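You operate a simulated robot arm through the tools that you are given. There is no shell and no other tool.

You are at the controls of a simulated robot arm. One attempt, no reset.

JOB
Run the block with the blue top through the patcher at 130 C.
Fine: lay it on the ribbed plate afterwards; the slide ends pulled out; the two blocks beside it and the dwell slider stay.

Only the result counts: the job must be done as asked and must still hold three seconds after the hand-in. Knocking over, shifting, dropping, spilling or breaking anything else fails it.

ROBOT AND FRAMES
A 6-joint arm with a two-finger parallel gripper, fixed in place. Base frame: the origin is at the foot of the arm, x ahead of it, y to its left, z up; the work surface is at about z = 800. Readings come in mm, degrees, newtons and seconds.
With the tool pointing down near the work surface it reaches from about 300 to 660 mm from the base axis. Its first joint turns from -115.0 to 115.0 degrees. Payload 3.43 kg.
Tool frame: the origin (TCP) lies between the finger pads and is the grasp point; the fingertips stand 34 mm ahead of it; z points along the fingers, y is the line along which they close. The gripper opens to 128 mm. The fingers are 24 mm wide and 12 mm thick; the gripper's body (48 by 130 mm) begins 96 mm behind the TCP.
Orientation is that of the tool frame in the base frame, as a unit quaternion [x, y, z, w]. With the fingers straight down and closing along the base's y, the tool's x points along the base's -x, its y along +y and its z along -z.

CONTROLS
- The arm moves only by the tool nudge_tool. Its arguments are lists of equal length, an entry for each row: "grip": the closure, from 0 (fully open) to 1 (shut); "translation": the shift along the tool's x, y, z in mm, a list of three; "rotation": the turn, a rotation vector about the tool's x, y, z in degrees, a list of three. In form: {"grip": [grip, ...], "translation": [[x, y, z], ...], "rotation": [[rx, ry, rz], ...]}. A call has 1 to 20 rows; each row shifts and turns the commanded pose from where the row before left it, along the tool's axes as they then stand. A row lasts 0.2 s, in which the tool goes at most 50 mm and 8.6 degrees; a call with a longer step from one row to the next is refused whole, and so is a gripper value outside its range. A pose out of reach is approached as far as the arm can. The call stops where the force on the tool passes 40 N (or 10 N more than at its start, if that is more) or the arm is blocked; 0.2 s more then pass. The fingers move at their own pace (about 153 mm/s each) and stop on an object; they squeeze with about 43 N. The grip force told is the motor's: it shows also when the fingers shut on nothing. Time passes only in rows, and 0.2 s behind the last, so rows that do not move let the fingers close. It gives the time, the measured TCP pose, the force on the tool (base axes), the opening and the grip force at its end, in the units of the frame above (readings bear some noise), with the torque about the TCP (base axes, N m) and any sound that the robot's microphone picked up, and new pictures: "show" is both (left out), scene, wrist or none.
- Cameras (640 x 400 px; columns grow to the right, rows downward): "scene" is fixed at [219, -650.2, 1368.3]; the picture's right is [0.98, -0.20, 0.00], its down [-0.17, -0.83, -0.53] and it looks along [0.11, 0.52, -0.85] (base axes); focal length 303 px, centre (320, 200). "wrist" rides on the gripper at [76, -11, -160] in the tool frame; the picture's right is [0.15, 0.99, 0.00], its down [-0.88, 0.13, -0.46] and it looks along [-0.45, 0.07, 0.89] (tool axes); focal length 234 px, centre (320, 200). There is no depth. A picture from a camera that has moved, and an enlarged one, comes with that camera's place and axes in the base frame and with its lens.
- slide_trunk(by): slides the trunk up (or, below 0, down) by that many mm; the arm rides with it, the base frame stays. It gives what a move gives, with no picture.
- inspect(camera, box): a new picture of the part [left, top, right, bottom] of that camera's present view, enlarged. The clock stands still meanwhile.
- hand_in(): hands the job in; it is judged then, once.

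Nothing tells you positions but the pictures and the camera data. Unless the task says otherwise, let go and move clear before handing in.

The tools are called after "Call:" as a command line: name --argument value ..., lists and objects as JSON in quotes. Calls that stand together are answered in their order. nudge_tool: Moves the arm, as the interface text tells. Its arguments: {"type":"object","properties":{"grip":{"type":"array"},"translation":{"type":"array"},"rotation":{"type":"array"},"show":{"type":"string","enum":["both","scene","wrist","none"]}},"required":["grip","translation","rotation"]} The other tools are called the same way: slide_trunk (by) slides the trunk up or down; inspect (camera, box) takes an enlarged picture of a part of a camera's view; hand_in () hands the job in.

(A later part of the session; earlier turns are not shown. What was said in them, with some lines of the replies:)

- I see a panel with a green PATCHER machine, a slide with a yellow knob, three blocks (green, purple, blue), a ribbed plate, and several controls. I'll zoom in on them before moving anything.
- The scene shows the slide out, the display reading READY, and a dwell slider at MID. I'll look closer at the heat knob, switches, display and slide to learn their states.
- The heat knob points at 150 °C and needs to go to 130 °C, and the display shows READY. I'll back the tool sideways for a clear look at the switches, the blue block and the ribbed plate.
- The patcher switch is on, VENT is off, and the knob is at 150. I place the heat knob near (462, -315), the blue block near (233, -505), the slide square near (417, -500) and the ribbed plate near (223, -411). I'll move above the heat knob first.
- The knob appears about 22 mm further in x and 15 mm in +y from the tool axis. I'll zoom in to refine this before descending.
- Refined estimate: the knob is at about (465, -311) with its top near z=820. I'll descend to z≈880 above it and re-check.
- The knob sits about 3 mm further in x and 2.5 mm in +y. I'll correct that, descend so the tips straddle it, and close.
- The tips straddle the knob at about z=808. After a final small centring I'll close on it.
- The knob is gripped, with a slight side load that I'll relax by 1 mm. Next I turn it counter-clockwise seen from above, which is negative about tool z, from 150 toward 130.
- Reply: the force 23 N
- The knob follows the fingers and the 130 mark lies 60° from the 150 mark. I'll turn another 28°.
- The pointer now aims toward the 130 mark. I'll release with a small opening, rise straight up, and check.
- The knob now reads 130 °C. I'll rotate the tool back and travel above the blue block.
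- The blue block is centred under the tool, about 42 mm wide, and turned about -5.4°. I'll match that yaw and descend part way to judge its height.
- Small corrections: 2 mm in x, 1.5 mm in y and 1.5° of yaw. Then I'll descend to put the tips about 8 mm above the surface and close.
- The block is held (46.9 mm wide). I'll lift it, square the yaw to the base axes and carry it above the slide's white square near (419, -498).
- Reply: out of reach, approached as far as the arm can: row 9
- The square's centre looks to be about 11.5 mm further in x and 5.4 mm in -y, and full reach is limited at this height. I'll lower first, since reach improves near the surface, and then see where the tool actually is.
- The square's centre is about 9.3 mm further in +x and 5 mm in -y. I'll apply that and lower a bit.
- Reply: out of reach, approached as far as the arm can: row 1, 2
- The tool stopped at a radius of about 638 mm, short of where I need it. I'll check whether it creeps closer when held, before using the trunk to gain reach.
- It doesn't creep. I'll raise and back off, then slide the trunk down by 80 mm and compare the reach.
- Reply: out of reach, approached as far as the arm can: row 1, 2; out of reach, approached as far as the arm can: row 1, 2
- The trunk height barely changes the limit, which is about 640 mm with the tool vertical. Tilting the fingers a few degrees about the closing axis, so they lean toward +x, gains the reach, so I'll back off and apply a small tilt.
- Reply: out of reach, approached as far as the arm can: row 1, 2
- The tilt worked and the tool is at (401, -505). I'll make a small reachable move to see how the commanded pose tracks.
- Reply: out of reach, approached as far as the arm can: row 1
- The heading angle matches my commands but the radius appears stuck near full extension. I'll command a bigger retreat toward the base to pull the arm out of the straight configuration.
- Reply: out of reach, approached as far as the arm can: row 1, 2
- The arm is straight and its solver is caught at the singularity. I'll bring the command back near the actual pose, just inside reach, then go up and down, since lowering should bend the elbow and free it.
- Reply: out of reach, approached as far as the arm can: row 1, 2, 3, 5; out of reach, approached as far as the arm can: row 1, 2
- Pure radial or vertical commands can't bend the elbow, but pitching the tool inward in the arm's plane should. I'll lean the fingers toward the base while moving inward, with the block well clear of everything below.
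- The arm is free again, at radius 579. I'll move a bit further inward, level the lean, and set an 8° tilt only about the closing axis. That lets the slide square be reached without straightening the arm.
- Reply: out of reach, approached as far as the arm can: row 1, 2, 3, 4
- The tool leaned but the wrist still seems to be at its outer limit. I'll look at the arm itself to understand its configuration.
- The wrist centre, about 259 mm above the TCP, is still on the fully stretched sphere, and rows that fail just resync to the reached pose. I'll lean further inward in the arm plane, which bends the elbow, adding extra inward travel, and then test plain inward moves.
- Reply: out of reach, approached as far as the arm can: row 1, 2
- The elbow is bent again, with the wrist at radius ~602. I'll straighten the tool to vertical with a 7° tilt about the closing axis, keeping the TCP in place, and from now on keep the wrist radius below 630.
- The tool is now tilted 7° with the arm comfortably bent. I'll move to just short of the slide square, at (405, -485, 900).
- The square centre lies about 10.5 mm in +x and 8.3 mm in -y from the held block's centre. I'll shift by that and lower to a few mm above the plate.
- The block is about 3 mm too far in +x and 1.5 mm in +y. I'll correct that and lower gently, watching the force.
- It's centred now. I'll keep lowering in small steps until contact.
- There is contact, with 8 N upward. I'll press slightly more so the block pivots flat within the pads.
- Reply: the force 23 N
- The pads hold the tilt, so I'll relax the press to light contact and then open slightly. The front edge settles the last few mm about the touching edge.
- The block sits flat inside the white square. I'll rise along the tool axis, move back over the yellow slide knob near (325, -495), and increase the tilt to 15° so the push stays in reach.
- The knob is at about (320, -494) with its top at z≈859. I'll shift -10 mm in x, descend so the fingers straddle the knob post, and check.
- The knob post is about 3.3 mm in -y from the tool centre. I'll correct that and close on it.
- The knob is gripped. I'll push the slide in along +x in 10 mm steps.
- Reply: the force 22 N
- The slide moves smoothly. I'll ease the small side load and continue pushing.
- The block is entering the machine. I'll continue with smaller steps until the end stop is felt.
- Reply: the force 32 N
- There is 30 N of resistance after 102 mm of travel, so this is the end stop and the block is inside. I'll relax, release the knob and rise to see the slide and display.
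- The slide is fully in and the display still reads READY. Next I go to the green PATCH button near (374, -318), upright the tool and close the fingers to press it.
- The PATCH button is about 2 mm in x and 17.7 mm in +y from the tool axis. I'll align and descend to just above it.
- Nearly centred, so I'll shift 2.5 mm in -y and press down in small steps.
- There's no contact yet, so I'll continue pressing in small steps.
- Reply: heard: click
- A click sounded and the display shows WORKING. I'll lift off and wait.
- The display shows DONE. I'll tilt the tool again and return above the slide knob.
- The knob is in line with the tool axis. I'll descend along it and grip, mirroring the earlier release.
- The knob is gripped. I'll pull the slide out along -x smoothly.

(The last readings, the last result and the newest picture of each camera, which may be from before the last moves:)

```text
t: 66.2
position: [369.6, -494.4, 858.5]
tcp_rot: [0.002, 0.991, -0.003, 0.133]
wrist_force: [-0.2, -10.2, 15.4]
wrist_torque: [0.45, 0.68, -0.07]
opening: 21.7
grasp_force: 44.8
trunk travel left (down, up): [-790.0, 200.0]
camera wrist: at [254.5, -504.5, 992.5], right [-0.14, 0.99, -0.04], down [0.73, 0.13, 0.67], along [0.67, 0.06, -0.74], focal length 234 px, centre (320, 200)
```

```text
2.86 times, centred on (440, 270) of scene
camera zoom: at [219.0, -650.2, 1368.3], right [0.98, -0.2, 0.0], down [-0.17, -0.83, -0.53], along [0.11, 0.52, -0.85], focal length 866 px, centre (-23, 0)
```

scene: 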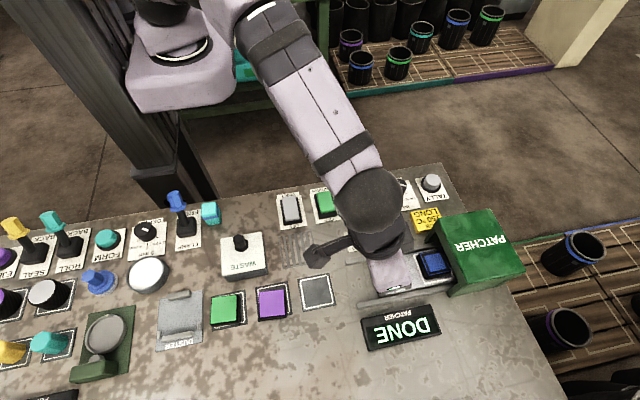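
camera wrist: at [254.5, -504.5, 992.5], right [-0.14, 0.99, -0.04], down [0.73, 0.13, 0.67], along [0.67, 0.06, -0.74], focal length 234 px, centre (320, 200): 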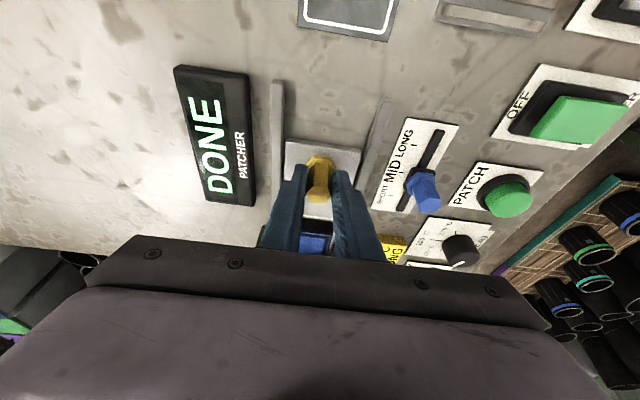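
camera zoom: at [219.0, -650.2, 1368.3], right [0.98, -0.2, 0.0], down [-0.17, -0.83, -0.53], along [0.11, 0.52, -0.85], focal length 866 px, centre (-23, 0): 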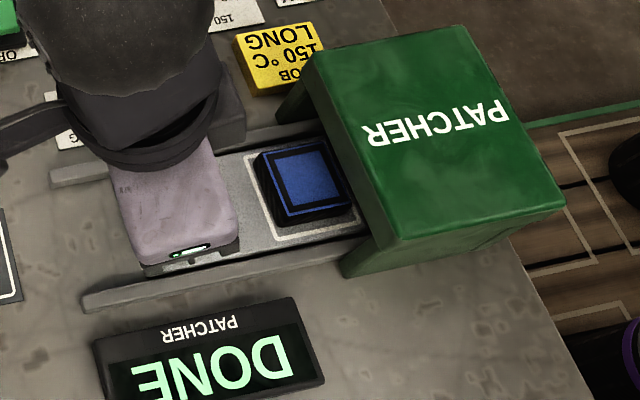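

The block comes out bearing a patch outline. I'll continue pulling to the outer stop, easing the side loads.

Call:
nudge_tool --grip '[0.92, 0.92, 0.92, 0.92, 0.92, 0.92, 0.92]' --translation '[[8.7, -0.6, -3.0], [8.7, 0, -2.3], [8.7, 0, -2.3], [8.7, 0, -2.3], [8.7, 0, -2.3], [5.8, 0, -1.6], [0, 0, 0]]' --rotation '[[0, 0, 0], [0, 0, 0], [0, 0, 0], [0, 0, 0], [0, 0, 0], [0, 0, 0], [0, 0, 0]]'

Call:
inspect --camera "scene" --box '[350, 200, 530, 340]'

```text
t: 67.8
position: [317.7, -495.0, 858.0]
tcp_rot: [0.0, 0.991, -0.002, 0.132]
wrist_force: [-1.4, -6.6, 19.7]
wrist_torque: [0.57, -0.55, -0.11]
opening: 21.7
grasp_force: 45.1
trunk travel left (down, up): [-790.0, 200.0]
camera wrist: at [203.3, -504.7, 992.5], right [-0.14, 0.99, -0.04], down [0.73, 0.13, 0.67], along [0.67, 0.06, -0.74], focal length 234 px, centre (320, 200)
```

scene: 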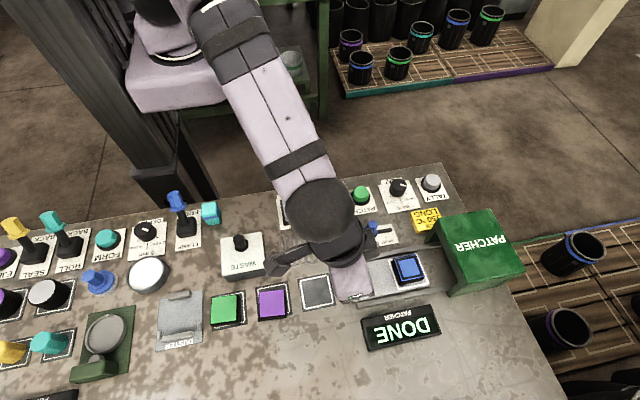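
wrist: 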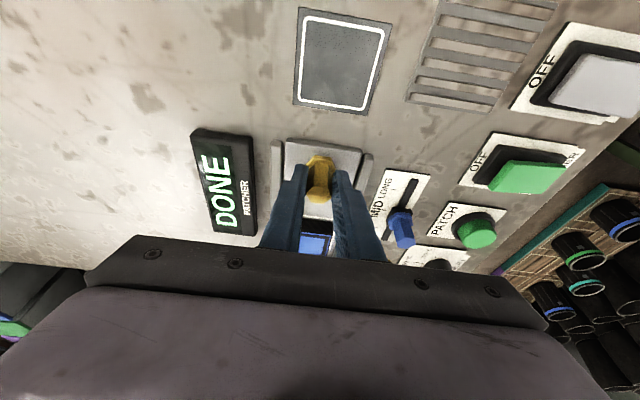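

```text
2.86 times, centred on (440, 270) of scene
camera zoom: at [219.0, -650.2, 1368.3], right [0.98, -0.2, 0.0], down [-0.17, -0.83, -0.53], along [0.11, 0.52, -0.85], focal length 866 px, centre (-23, 0)
```

zoom: 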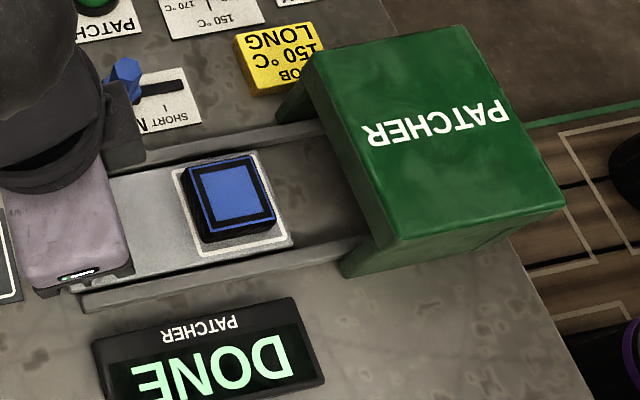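

A few more millimetres to reach the outer stop, with a slight upward ease.

Call:
nudge_tool --grip '[0.92, 0.92, 0.92, 0.92, 0.92]' --translation '[[2.7, 0, -1.4], [2.9, 0, -0.8], [1.9, 0, -0.5], [0, 0, 0], [0, 0, 0]]' --rotation '[[0, 0, 0], [0, 0, 0], [0, 0, 0], [0, 0, 0], [0, 0, 0]]' --show "none"

```text
t: 69.0
position: [316.3, -494.0, 858.8]
tcp_rot: [0.001, 0.991, -0.001, 0.132]
wrist_force: [26.4, -5.3, 9.5]
wrist_torque: [0.46, -0.15, 0.05]
opening: 21.4
grasp_force: 45.1
trunk travel left (down, up): [-790.0, 200.0]
```

The outer stop is reached, with 26 N of resistance. I'll relax, release, rise, set the tilt back to 7° and move over the block.

Call:
nudge_tool --grip '[0.92, 0.7, 0.5, 0.5, 0.5, 0.5, 0.5, 0.5, 0.5, 0.5, 0.5, 0.5]' --translation '[[-4, 0, 1], [0, 0, 0], [0, 0, 0], [0, 0, -20], [0, 0, -30], [0, 0, -30], [0, 0, 0], [-35.4, 0, 7.1], [-35.4, 0, 7.1], [-35.4, -1, 7.1], [0, 0, 0], [0, 0, 0]]' --rotation '[[0, 0, 0], [0, 0, 0], [0, 0, 0], [0, 0, 0], [0, 0, 0], [0, 0, 0], [0, 8, 0], [0, 0, 0], [0, 0, 0], [0, 0, 0], [0, 0, 0], [0, 0, 0]]'

Call:
inspect --camera "wrist" --box '[240, 90, 400, 210]'

Call:
inspect --camera "scene" --box '[340, 210, 480, 340]'

```text
t: 71.6
position: [400.4, -494.9, 926.4]
tcp_rot: [0.0, 0.998, 0.0, 0.061]
wrist_force: [-0.1, 0.7, -0.7]
wrist_torque: [0.02, 0.0, 0.01]
opening: 63.8
grasp_force: 0.0
trunk travel left (down, up): [-790.0, 200.0]
camera wrist: at [306.7, -505.3, 1076.0], right [-0.14, 0.99, -0.02], down [0.82, 0.13, 0.56], along [0.56, 0.07, -0.83], focal length 234 px, centre (320, 200)
```

scene: 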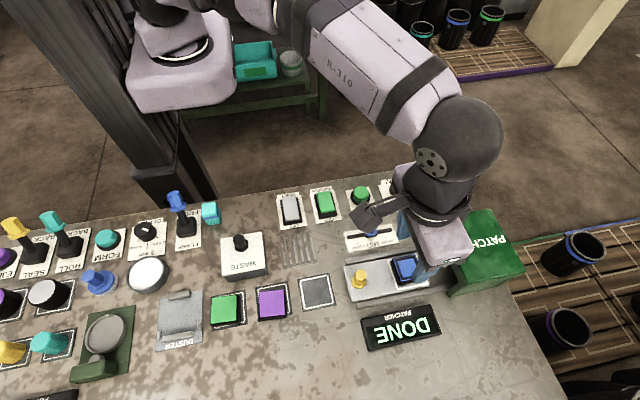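
wrist: 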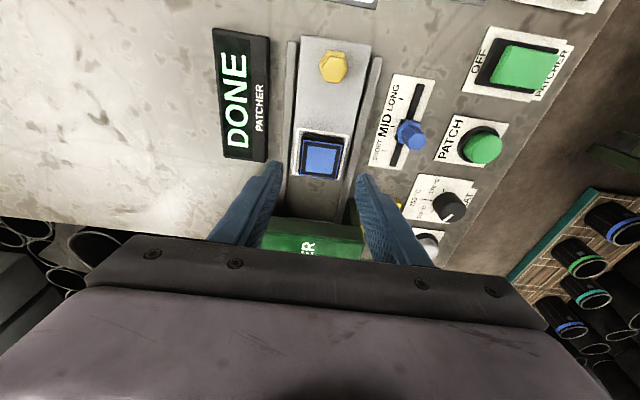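

```text
3.33 times, centred on (320, 150) of wrist
camera zoom: at [306.7, -505.3, 1076.0], right [-0.14, 0.99, -0.02], down [0.82, 0.13, 0.56], along [0.56, 0.07, -0.83], focal length 781 px, centre (320, 367)
```

zoom: 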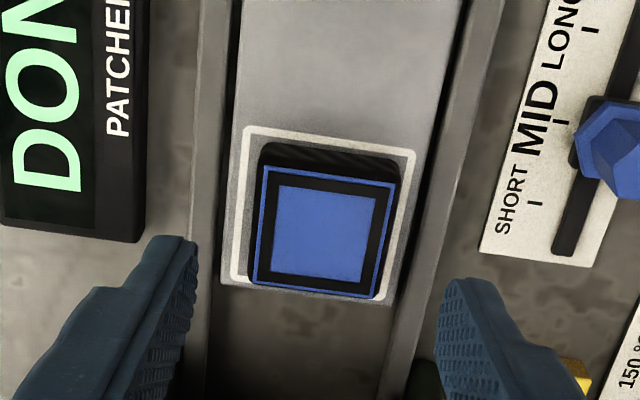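

```text
3.08 times, centred on (410, 275) of scene
camera zoom: at [219.0, -650.2, 1368.3], right [0.98, -0.2, 0.0], down [-0.17, -0.83, -0.53], along [0.11, 0.52, -0.85], focal length 933 px, centre (43, -31)
```

zoom: 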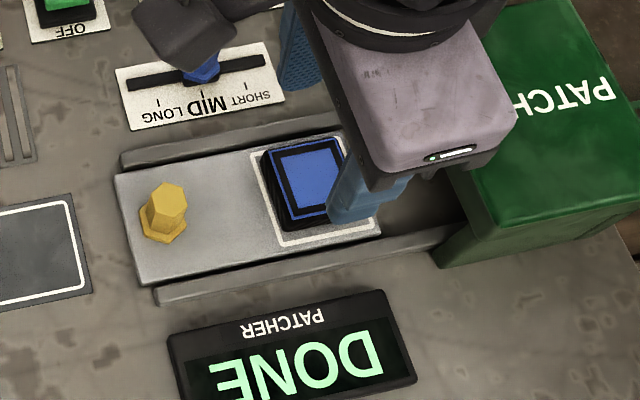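

The patched block is square in place and the slide is fully out. I'll descend along the tool axis and grip it.

Call:
nudge_tool --grip '[0.55, 0.55, 0.55, 0.55, 0.7, 0.8, 0.8, 0.8]' --translation '[[-0.2, 0.5, 24.3], [-0.2, 0.5, 24.3], [-0.2, 0.5, 24], [0, 0, 0], [0, 0, 0], [0, 0, 0], [0, 0, 0], [0, 0, 0]]' --rotation '[[0, 0, 0], [0, 0, 0], [0, 0, 0], [0, 0, 0], [0, 0, 0], [0, 0, 0], [0, 0, 0], [0, 0, 0]]'

Call:
inspect --camera "wrist" --box '[240, 90, 400, 210]'

```text
t: 73.4
position: [408.9, -496.0, 854.7]
tcp_rot: [0.0, 0.998, 0.0, 0.062]
wrist_force: [-0.3, 0.5, -0.8]
wrist_torque: [0.0, -0.05, 0.03]
opening: 46.9
grasp_force: 43.1
trunk travel left (down, up): [-790.0, 200.0]
camera wrist: at [316.3, -505.4, 1004.1], right [-0.14, 0.99, -0.02], down [0.82, 0.13, 0.56], along [0.56, 0.07, -0.83], focal length 234 px, centre (320, 200)
```

scene: 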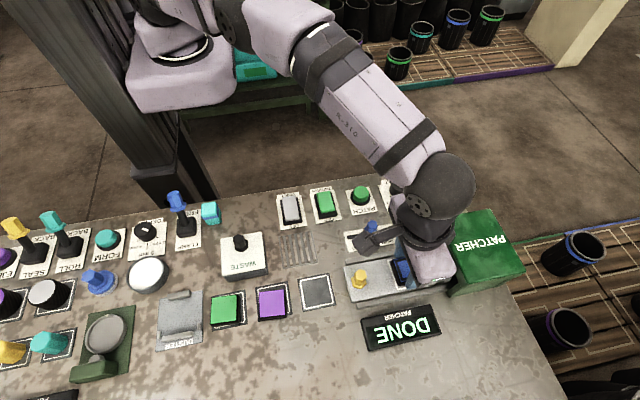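
wrist: 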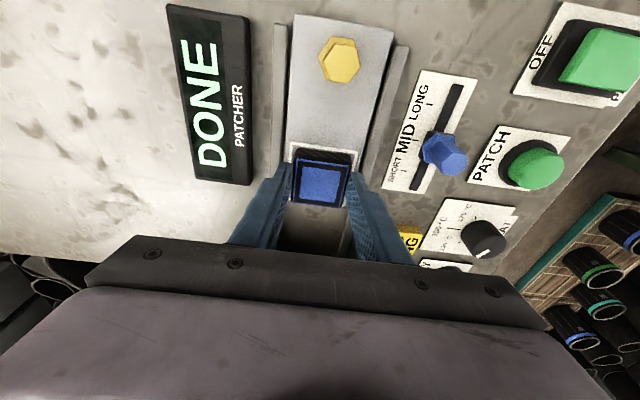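

```text
3.33 times, centred on (320, 150) of wrist
camera zoom: at [316.3, -505.4, 1004.1], right [-0.14, 0.99, -0.02], down [0.82, 0.13, 0.56], along [0.56, 0.07, -0.83], focal length 781 px, centre (320, 367)
```

zoom: 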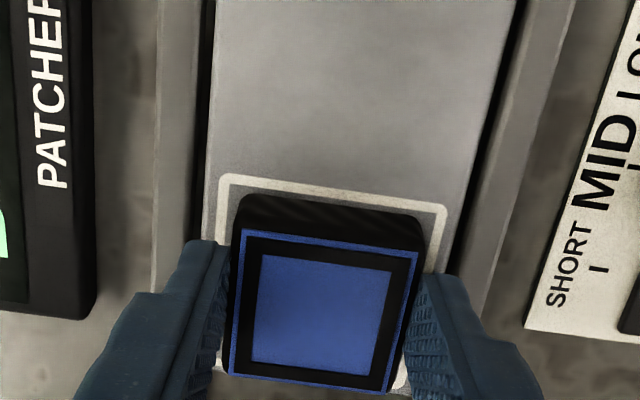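

The block is held level in the world frame. I'll lift it straight up and carry it to above the ribbed plate near (223, -409).

Call:
nudge_tool --grip '[0.8, 0.8, 0.8, 0.8, 0.8, 0.8, 0.8, 0.8, 0.8, 0.8]' --translation '[[-2.5, 0, -19.8], [-3.7, 0, -29.8], [-4.9, 0, -39.7], [36.5, 17.2, -4.5], [36.5, 17.2, -4.5], [36.5, 17.2, -4.5], [36.5, 17.2, -4.5], [36.5, 17.2, -4.5], [0, 0, 0], [0, 0, 0]]' --rotation '[[0, 0, 0], [0, 0, 0], [0, 0, 0], [0, 0, 0], [0, 0, 0], [0, 0, 0], [0, 0, 0], [0, 0, 0], [0, 0, 0], [0, 0, 0]]'

Call:
inspect --camera "wrist" --box '[240, 60, 420, 210]'

Call:
inspect --camera "scene" --box '[210, 180, 470, 350]'

```text
t: 75.6
position: [225.5, -405.9, 945.5]
tcp_rot: [0.0, 0.998, -0.001, 0.062]
wrist_force: [-0.3, -0.8, -0.6]
wrist_torque: [0.0, 0.02, 0.01]
opening: 46.7
grasp_force: 42.4
trunk travel left (down, up): [-790.0, 200.0]
camera wrist: at [131.6, -416.8, 1094.9], right [-0.14, 0.99, -0.02], down [0.82, 0.13, 0.56], along [0.56, 0.07, -0.83], focal length 234 px, centre (320, 200)
```

scene: 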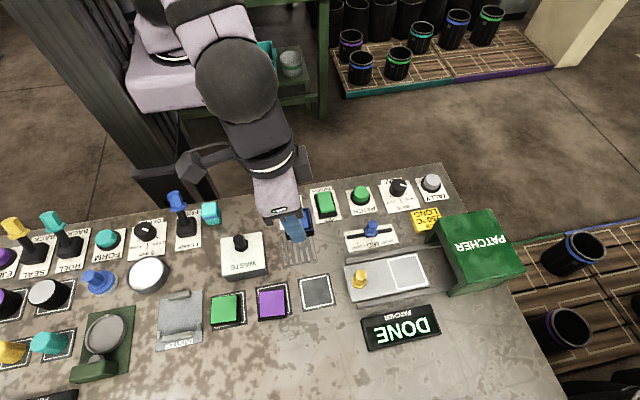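
wrist: 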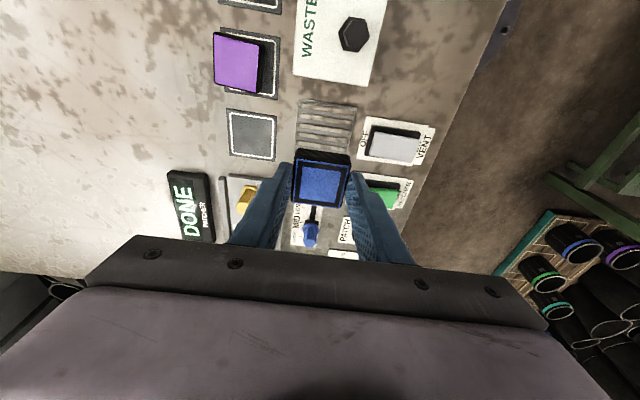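

```text
2.67 times, centred on (330, 135) of wrist
camera zoom: at [131.6, -416.8, 1094.9], right [-0.14, 0.99, -0.02], down [0.82, 0.13, 0.56], along [0.56, 0.07, -0.83], focal length 624 px, centre (293, 373)
```

zoom: 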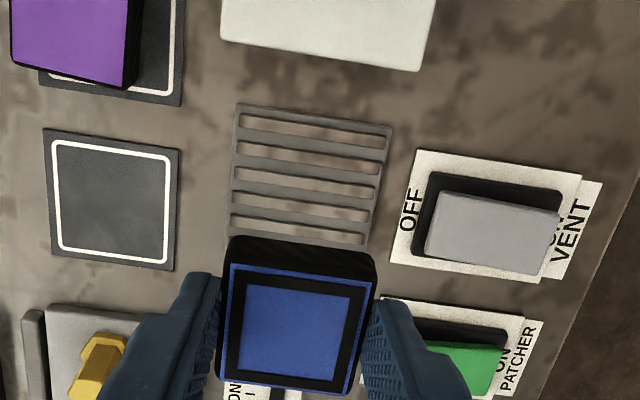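

```text
2.35 times, centred on (340, 265) of scene
camera zoom: at [219.0, -650.2, 1368.3], right [0.98, -0.2, 0.0], down [-0.17, -0.83, -0.53], along [0.11, 0.52, -0.85], focal length 714 px, centre (273, 47)
```

zoom: 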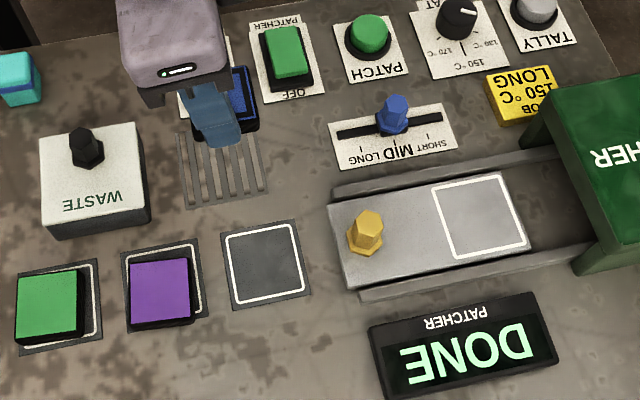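

The ribbed plate's centre is about (-5, +2.7) mm from the held block. I'll shift and lower to just above it.

Call:
nudge_tool --grip '[0.8, 0.8, 0.8, 0.8, 0.8, 0.8]' --translation '[[5.2, 2.7, -0.6], [3.7, 0, 29.8], [3.7, 0, 29.8], [2.7, 0, 21.8], [0, 0, 0], [0, 0, 0]]' --rotation '[[0, 0, 0], [0, 0, 0], [0, 0, 0], [0, 0, 0], [0, 0, 0], [0, 0, 0]]'

Call:
inspect --camera "wrist" --box '[240, 60, 420, 210]'

Call:
inspect --camera "scene" --box '[240, 200, 360, 280]'

```text
t: 77.0
position: [221.6, -405.8, 863.3]
tcp_rot: [0.0, 0.998, -0.001, 0.062]
wrist_force: [-0.2, 0.0, -0.9]
wrist_torque: [0.04, 0.0, -0.01]
opening: 46.9
grasp_force: 42.7
trunk travel left (down, up): [-790.0, 200.0]
camera wrist: at [127.4, -416.2, 1012.0], right [-0.14, 0.99, -0.02], down [0.82, 0.13, 0.56], along [0.56, 0.07, -0.83], focal length 234 px, centre (320, 200)
```

scene: 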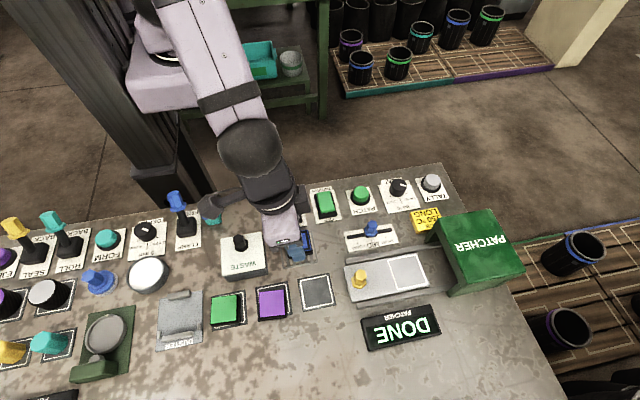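
wrist: 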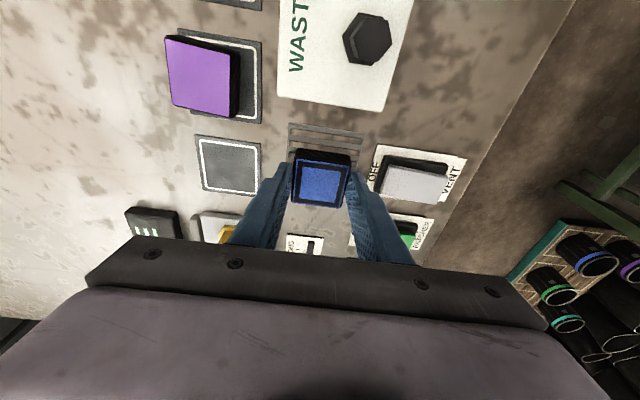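

```text
2.67 times, centred on (330, 135) of wrist
camera zoom: at [127.4, -416.2, 1012.0], right [-0.14, 0.99, -0.02], down [0.82, 0.13, 0.56], along [0.56, 0.07, -0.83], focal length 624 px, centre (293, 373)
```

zoom: 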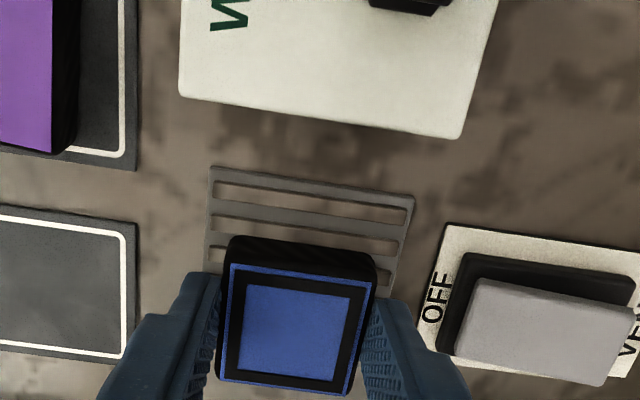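

```text
5.00 times, centred on (300, 240) of scene
camera zoom: at [219.0, -650.2, 1368.3], right [0.98, -0.2, 0.0], down [-0.17, -0.83, -0.53], along [0.11, 0.52, -0.85], focal length 1516 px, centre (420, 0)
```

zoom: 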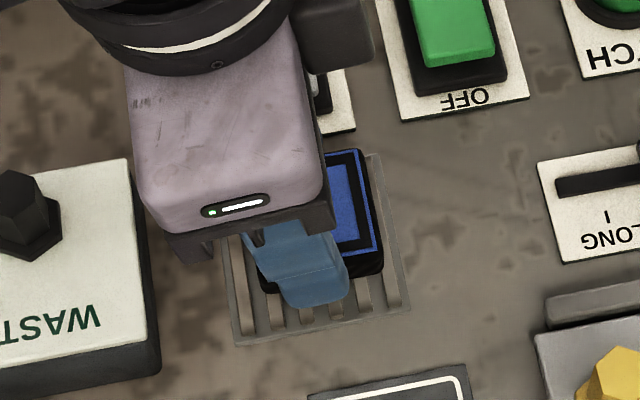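

The block is centred over the ribbed plate. I'll lower gently to contact.

Call:
nudge_tool --grip '[0.8, 0.8, 0.8, 0.8, 0.8]' --translation '[[0.6, 1, 5], [0.4, 0, 3.5], [0.25, 0, 2], [0, 0, 0], [0, 0, 0]]' --rotation '[[0, 0, 0], [0, 0, 0], [0, 0, 0], [0, 0, 0], [0, 0, 0]]' --show "none"

Call:
nudge_tool --grip '[0.8, 0.8, 0.8, 0.8]' --translation '[[0.25, 0, 2], [0.12, 0, 1], [0, 0, 0], [0, 0, 0]]' --rotation '[[0, 0, 0], [0, 0, 0], [0, 0, 0], [0, 0, 0]]' --show "none"

```text
t: 78.2
position: [222.2, -403.5, 853.3]
tcp_rot: [0.0, 0.998, 0.0, 0.061]
wrist_force: [0.0, 0.0, -1.4]
wrist_torque: [0.02, 0.01, 0.01]
opening: 47.0
grasp_force: 42.9
trunk travel left (down, up): [-790.0, 200.0]
```

```text
t: 79.2
position: [222.2, -403.4, 850.9]
tcp_rot: [0.001, 0.998, -0.002, 0.061]
wrist_force: [1.1, 0.0, 13.9]
wrist_torque: [0.16, -0.01, 0.0]
opening: 47.1
grasp_force: 42.3
trunk travel left (down, up): [-790.0, 200.0]
```

There is contact at 14 N. I'll ease off slightly, open, and rise.

Call:
nudge_tool --grip '[0.8, 0.6, 0.55, 0.55, 0.55, 0.55, 0.55, 0.55]' --translation '[[-0.1, 0, -0.8], [0, 0, 0], [0, 0, 0], [-1.2, 0, -10], [-2.5, 0, -20], [-5, 0, -40], [-5, 0, -40], [0, 0, 0]]' --rotation '[[0, 0, 0], [0, 0, 0], [0, 0, 0], [0, 0, 0], [0, 0, 0], [0, 0, 0], [0, 0, 0], [0, 0, 0]]'

Call:
inspect --camera "wrist" --box '[220, 40, 420, 210]'

Call:
inspect --camera "scene" --box '[210, 180, 470, 350]'

```text
t: 81.0
position: [225.1, -407.4, 962.2]
tcp_rot: [0.001, 0.998, -0.001, 0.06]
wrist_force: [-0.4, 0.2, 0.3]
wrist_torque: [0.0, -0.02, 0.0]
opening: 57.4
grasp_force: 0.1
trunk travel left (down, up): [-790.0, 200.0]
camera wrist: at [130.6, -417.0, 1111.0], right [-0.14, 0.99, -0.02], down [0.82, 0.13, 0.56], along [0.56, 0.07, -0.83], focal length 234 px, centre (320, 200)
```

scene: 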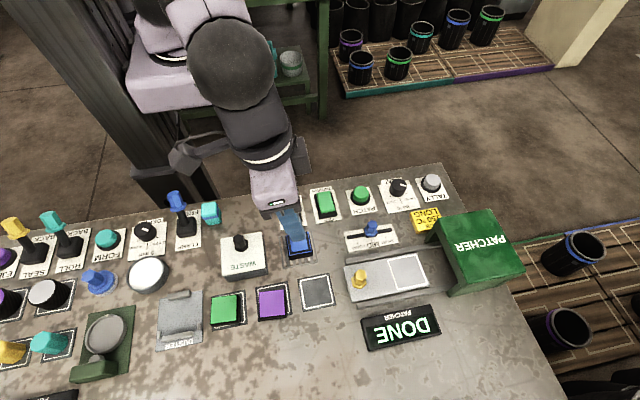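
wrist: 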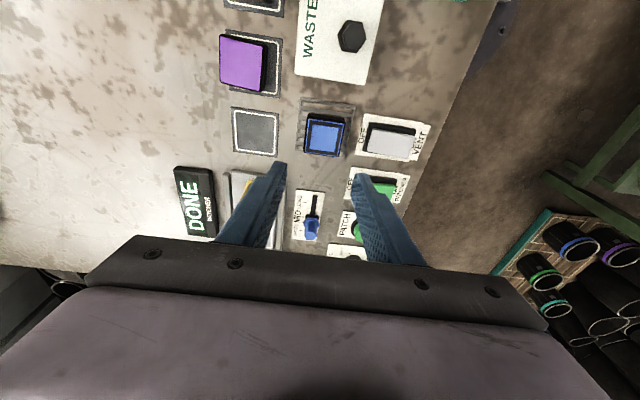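

```text
2.35 times, centred on (320, 125) of wrist
camera zoom: at [130.6, -417.0, 1111.0], right [-0.14, 0.99, -0.02], down [0.82, 0.13, 0.56], along [0.56, 0.07, -0.83], focal length 551 px, centre (320, 376)
```

zoom: 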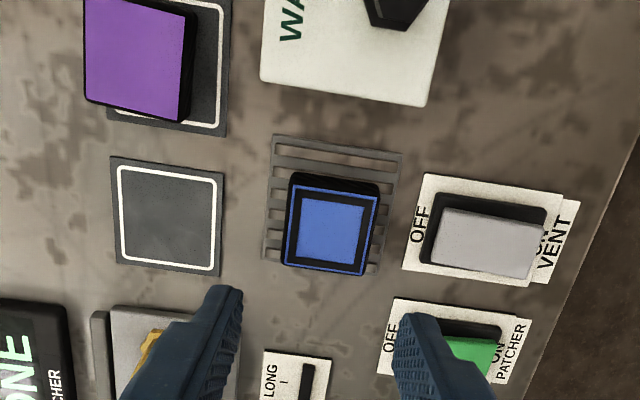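

```text
2.35 times, centred on (340, 265) of scene
camera zoom: at [219.0, -650.2, 1368.3], right [0.98, -0.2, 0.0], down [-0.17, -0.83, -0.53], along [0.11, 0.52, -0.85], focal length 714 px, centre (273, 47)
```

zoom: 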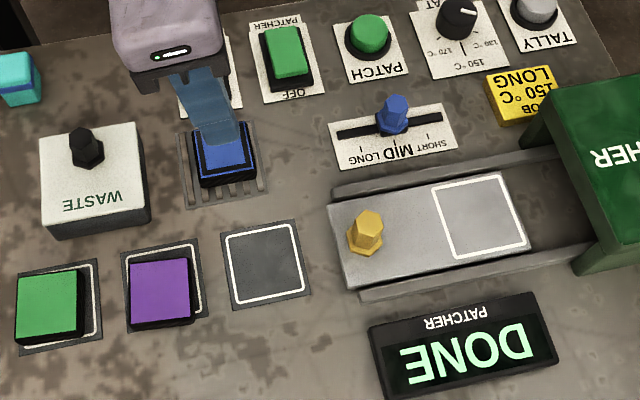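

The block rests on the ribbed plate. I'll move the arm clear and take a final look.

Call:
nudge_tool --grip '[0.55, 0.55, 0.55, 0.55, 0.55]' --translation '[[0, 0, -45], [0, 40, -20], [0, 40, 0], [0, 0, 0], [0, 0, 0]]' --rotation '[[0, 0, 0], [0, 0, 0], [0, 0, 0], [0, 0, 0], [0, 0, 0]]'

Call:
inspect --camera "scene" --box '[200, 170, 380, 340]'

Call:
inspect --camera "scene" --box '[330, 160, 540, 360]'

Call:
inspect --camera "scene" --box '[270, 220, 330, 270]'

```text
t: 82.2
position: [215.4, -326.4, 1024.5]
tcp_rot: [0.0, 0.998, -0.001, 0.061]
wrist_force: [0.0, -0.3, -0.2]
wrist_torque: [0.0, 0.0, -0.01]
opening: 57.9
grasp_force: 0.1
trunk travel left (down, up): [-790.0, 200.0]
camera wrist: at [121.2, -336.2, 1174.1], right [-0.14, 0.99, -0.02], down [0.82, 0.13, 0.56], along [0.56, 0.07, -0.83], focal length 234 px, centre (320, 200)
```

scene: 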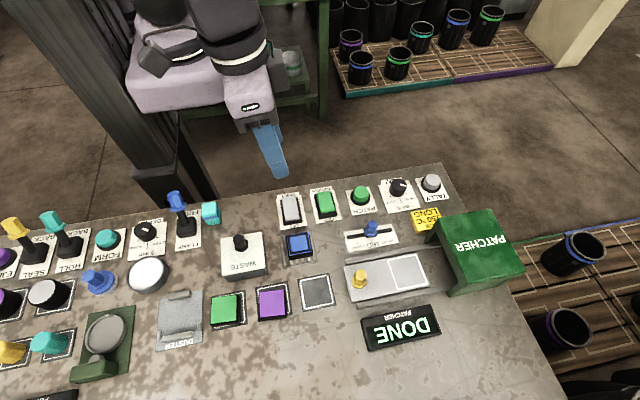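
wrist: 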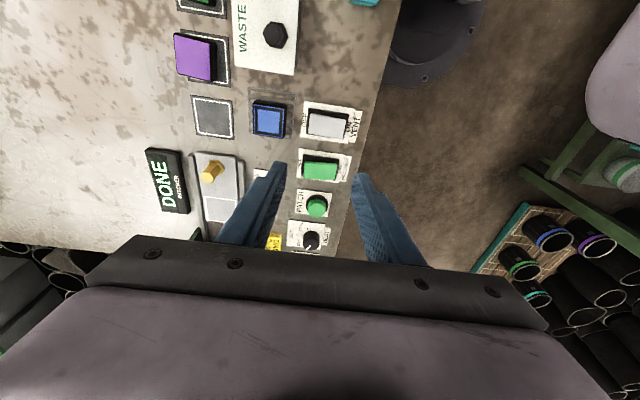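

```text
2.35 times, centred on (290, 255) of scene
camera zoom: at [219.0, -650.2, 1368.3], right [0.98, -0.2, 0.0], down [-0.17, -0.83, -0.53], along [0.11, 0.52, -0.85], focal length 714 px, centre (391, 71)
```

zoom: 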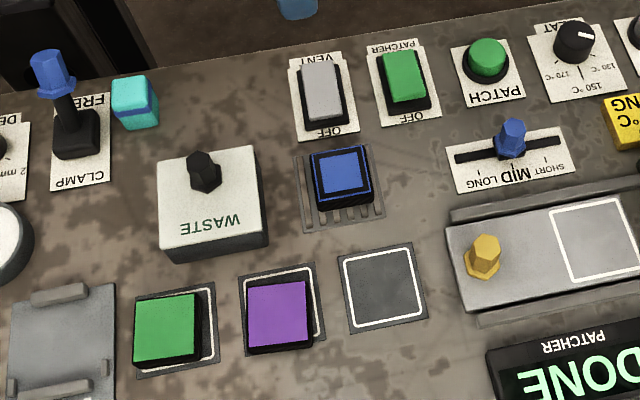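

```text
2.00 times, centred on (435, 260) of scene
camera zoom: at [219.0, -650.2, 1368.3], right [0.98, -0.2, 0.0], down [-0.17, -0.83, -0.53], along [0.11, 0.52, -0.85], focal length 607 px, centre (90, 80)
```

zoom: 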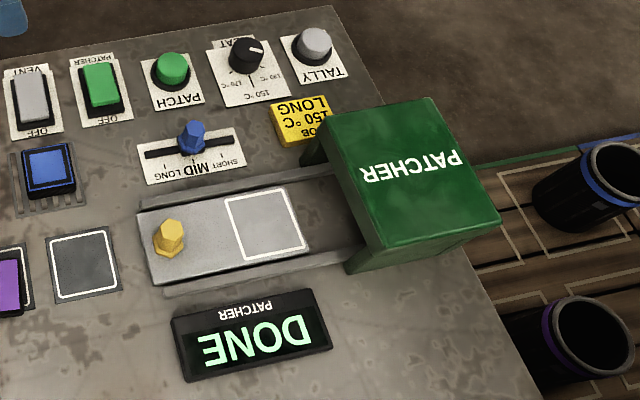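

```text
8.00 times, centred on (300, 245) of scene
camera zoom: at [219.0, -650.2, 1368.3], right [0.98, -0.2, 0.0], down [-0.17, -0.83, -0.53], along [0.11, 0.52, -0.85], focal length 2426 px, centre (480, -160)
```

zoom: 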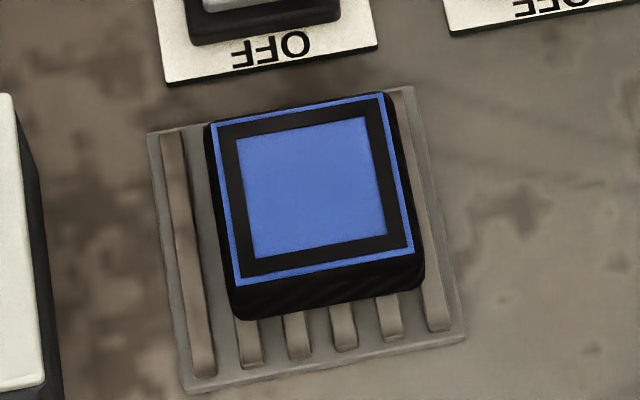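

The patched blue block lies on the ribbed plate and the slide is fully out. The heat knob is at 130 °C, the dwell slider is still at MID, and the other blocks are where they were. The gripper is open and clear, so I'm handing in.

Call:
hand_in

```text
The job is handed in.
```

The blue-topped block has been through the patcher at 130 °C and now lies on the ribbed plate. I've handed the job in; no verdict came back with it.

- **Heat:** I turned the HEAT knob from 150 to 130 °C, as you asked. The yellow job card beside the machine says 150 °C LONG.
- **Cycle:** the display went from READY to WORKING to DONE, and the block came out with a square patch outline on top.
- **Slide:** it is pulled out to its outer stop.
- **Left alone:** the dwell slider is still at MID, and the green and purple blocks were not moved.
- **Robot:** the gripper is open and clear of the table. I lowered the trunk 60 mm while trying to gain reach and left it there.

The arm briefly locked up at full stretch while carrying the block to the slide. I freed it without dropping the block or touching anything.
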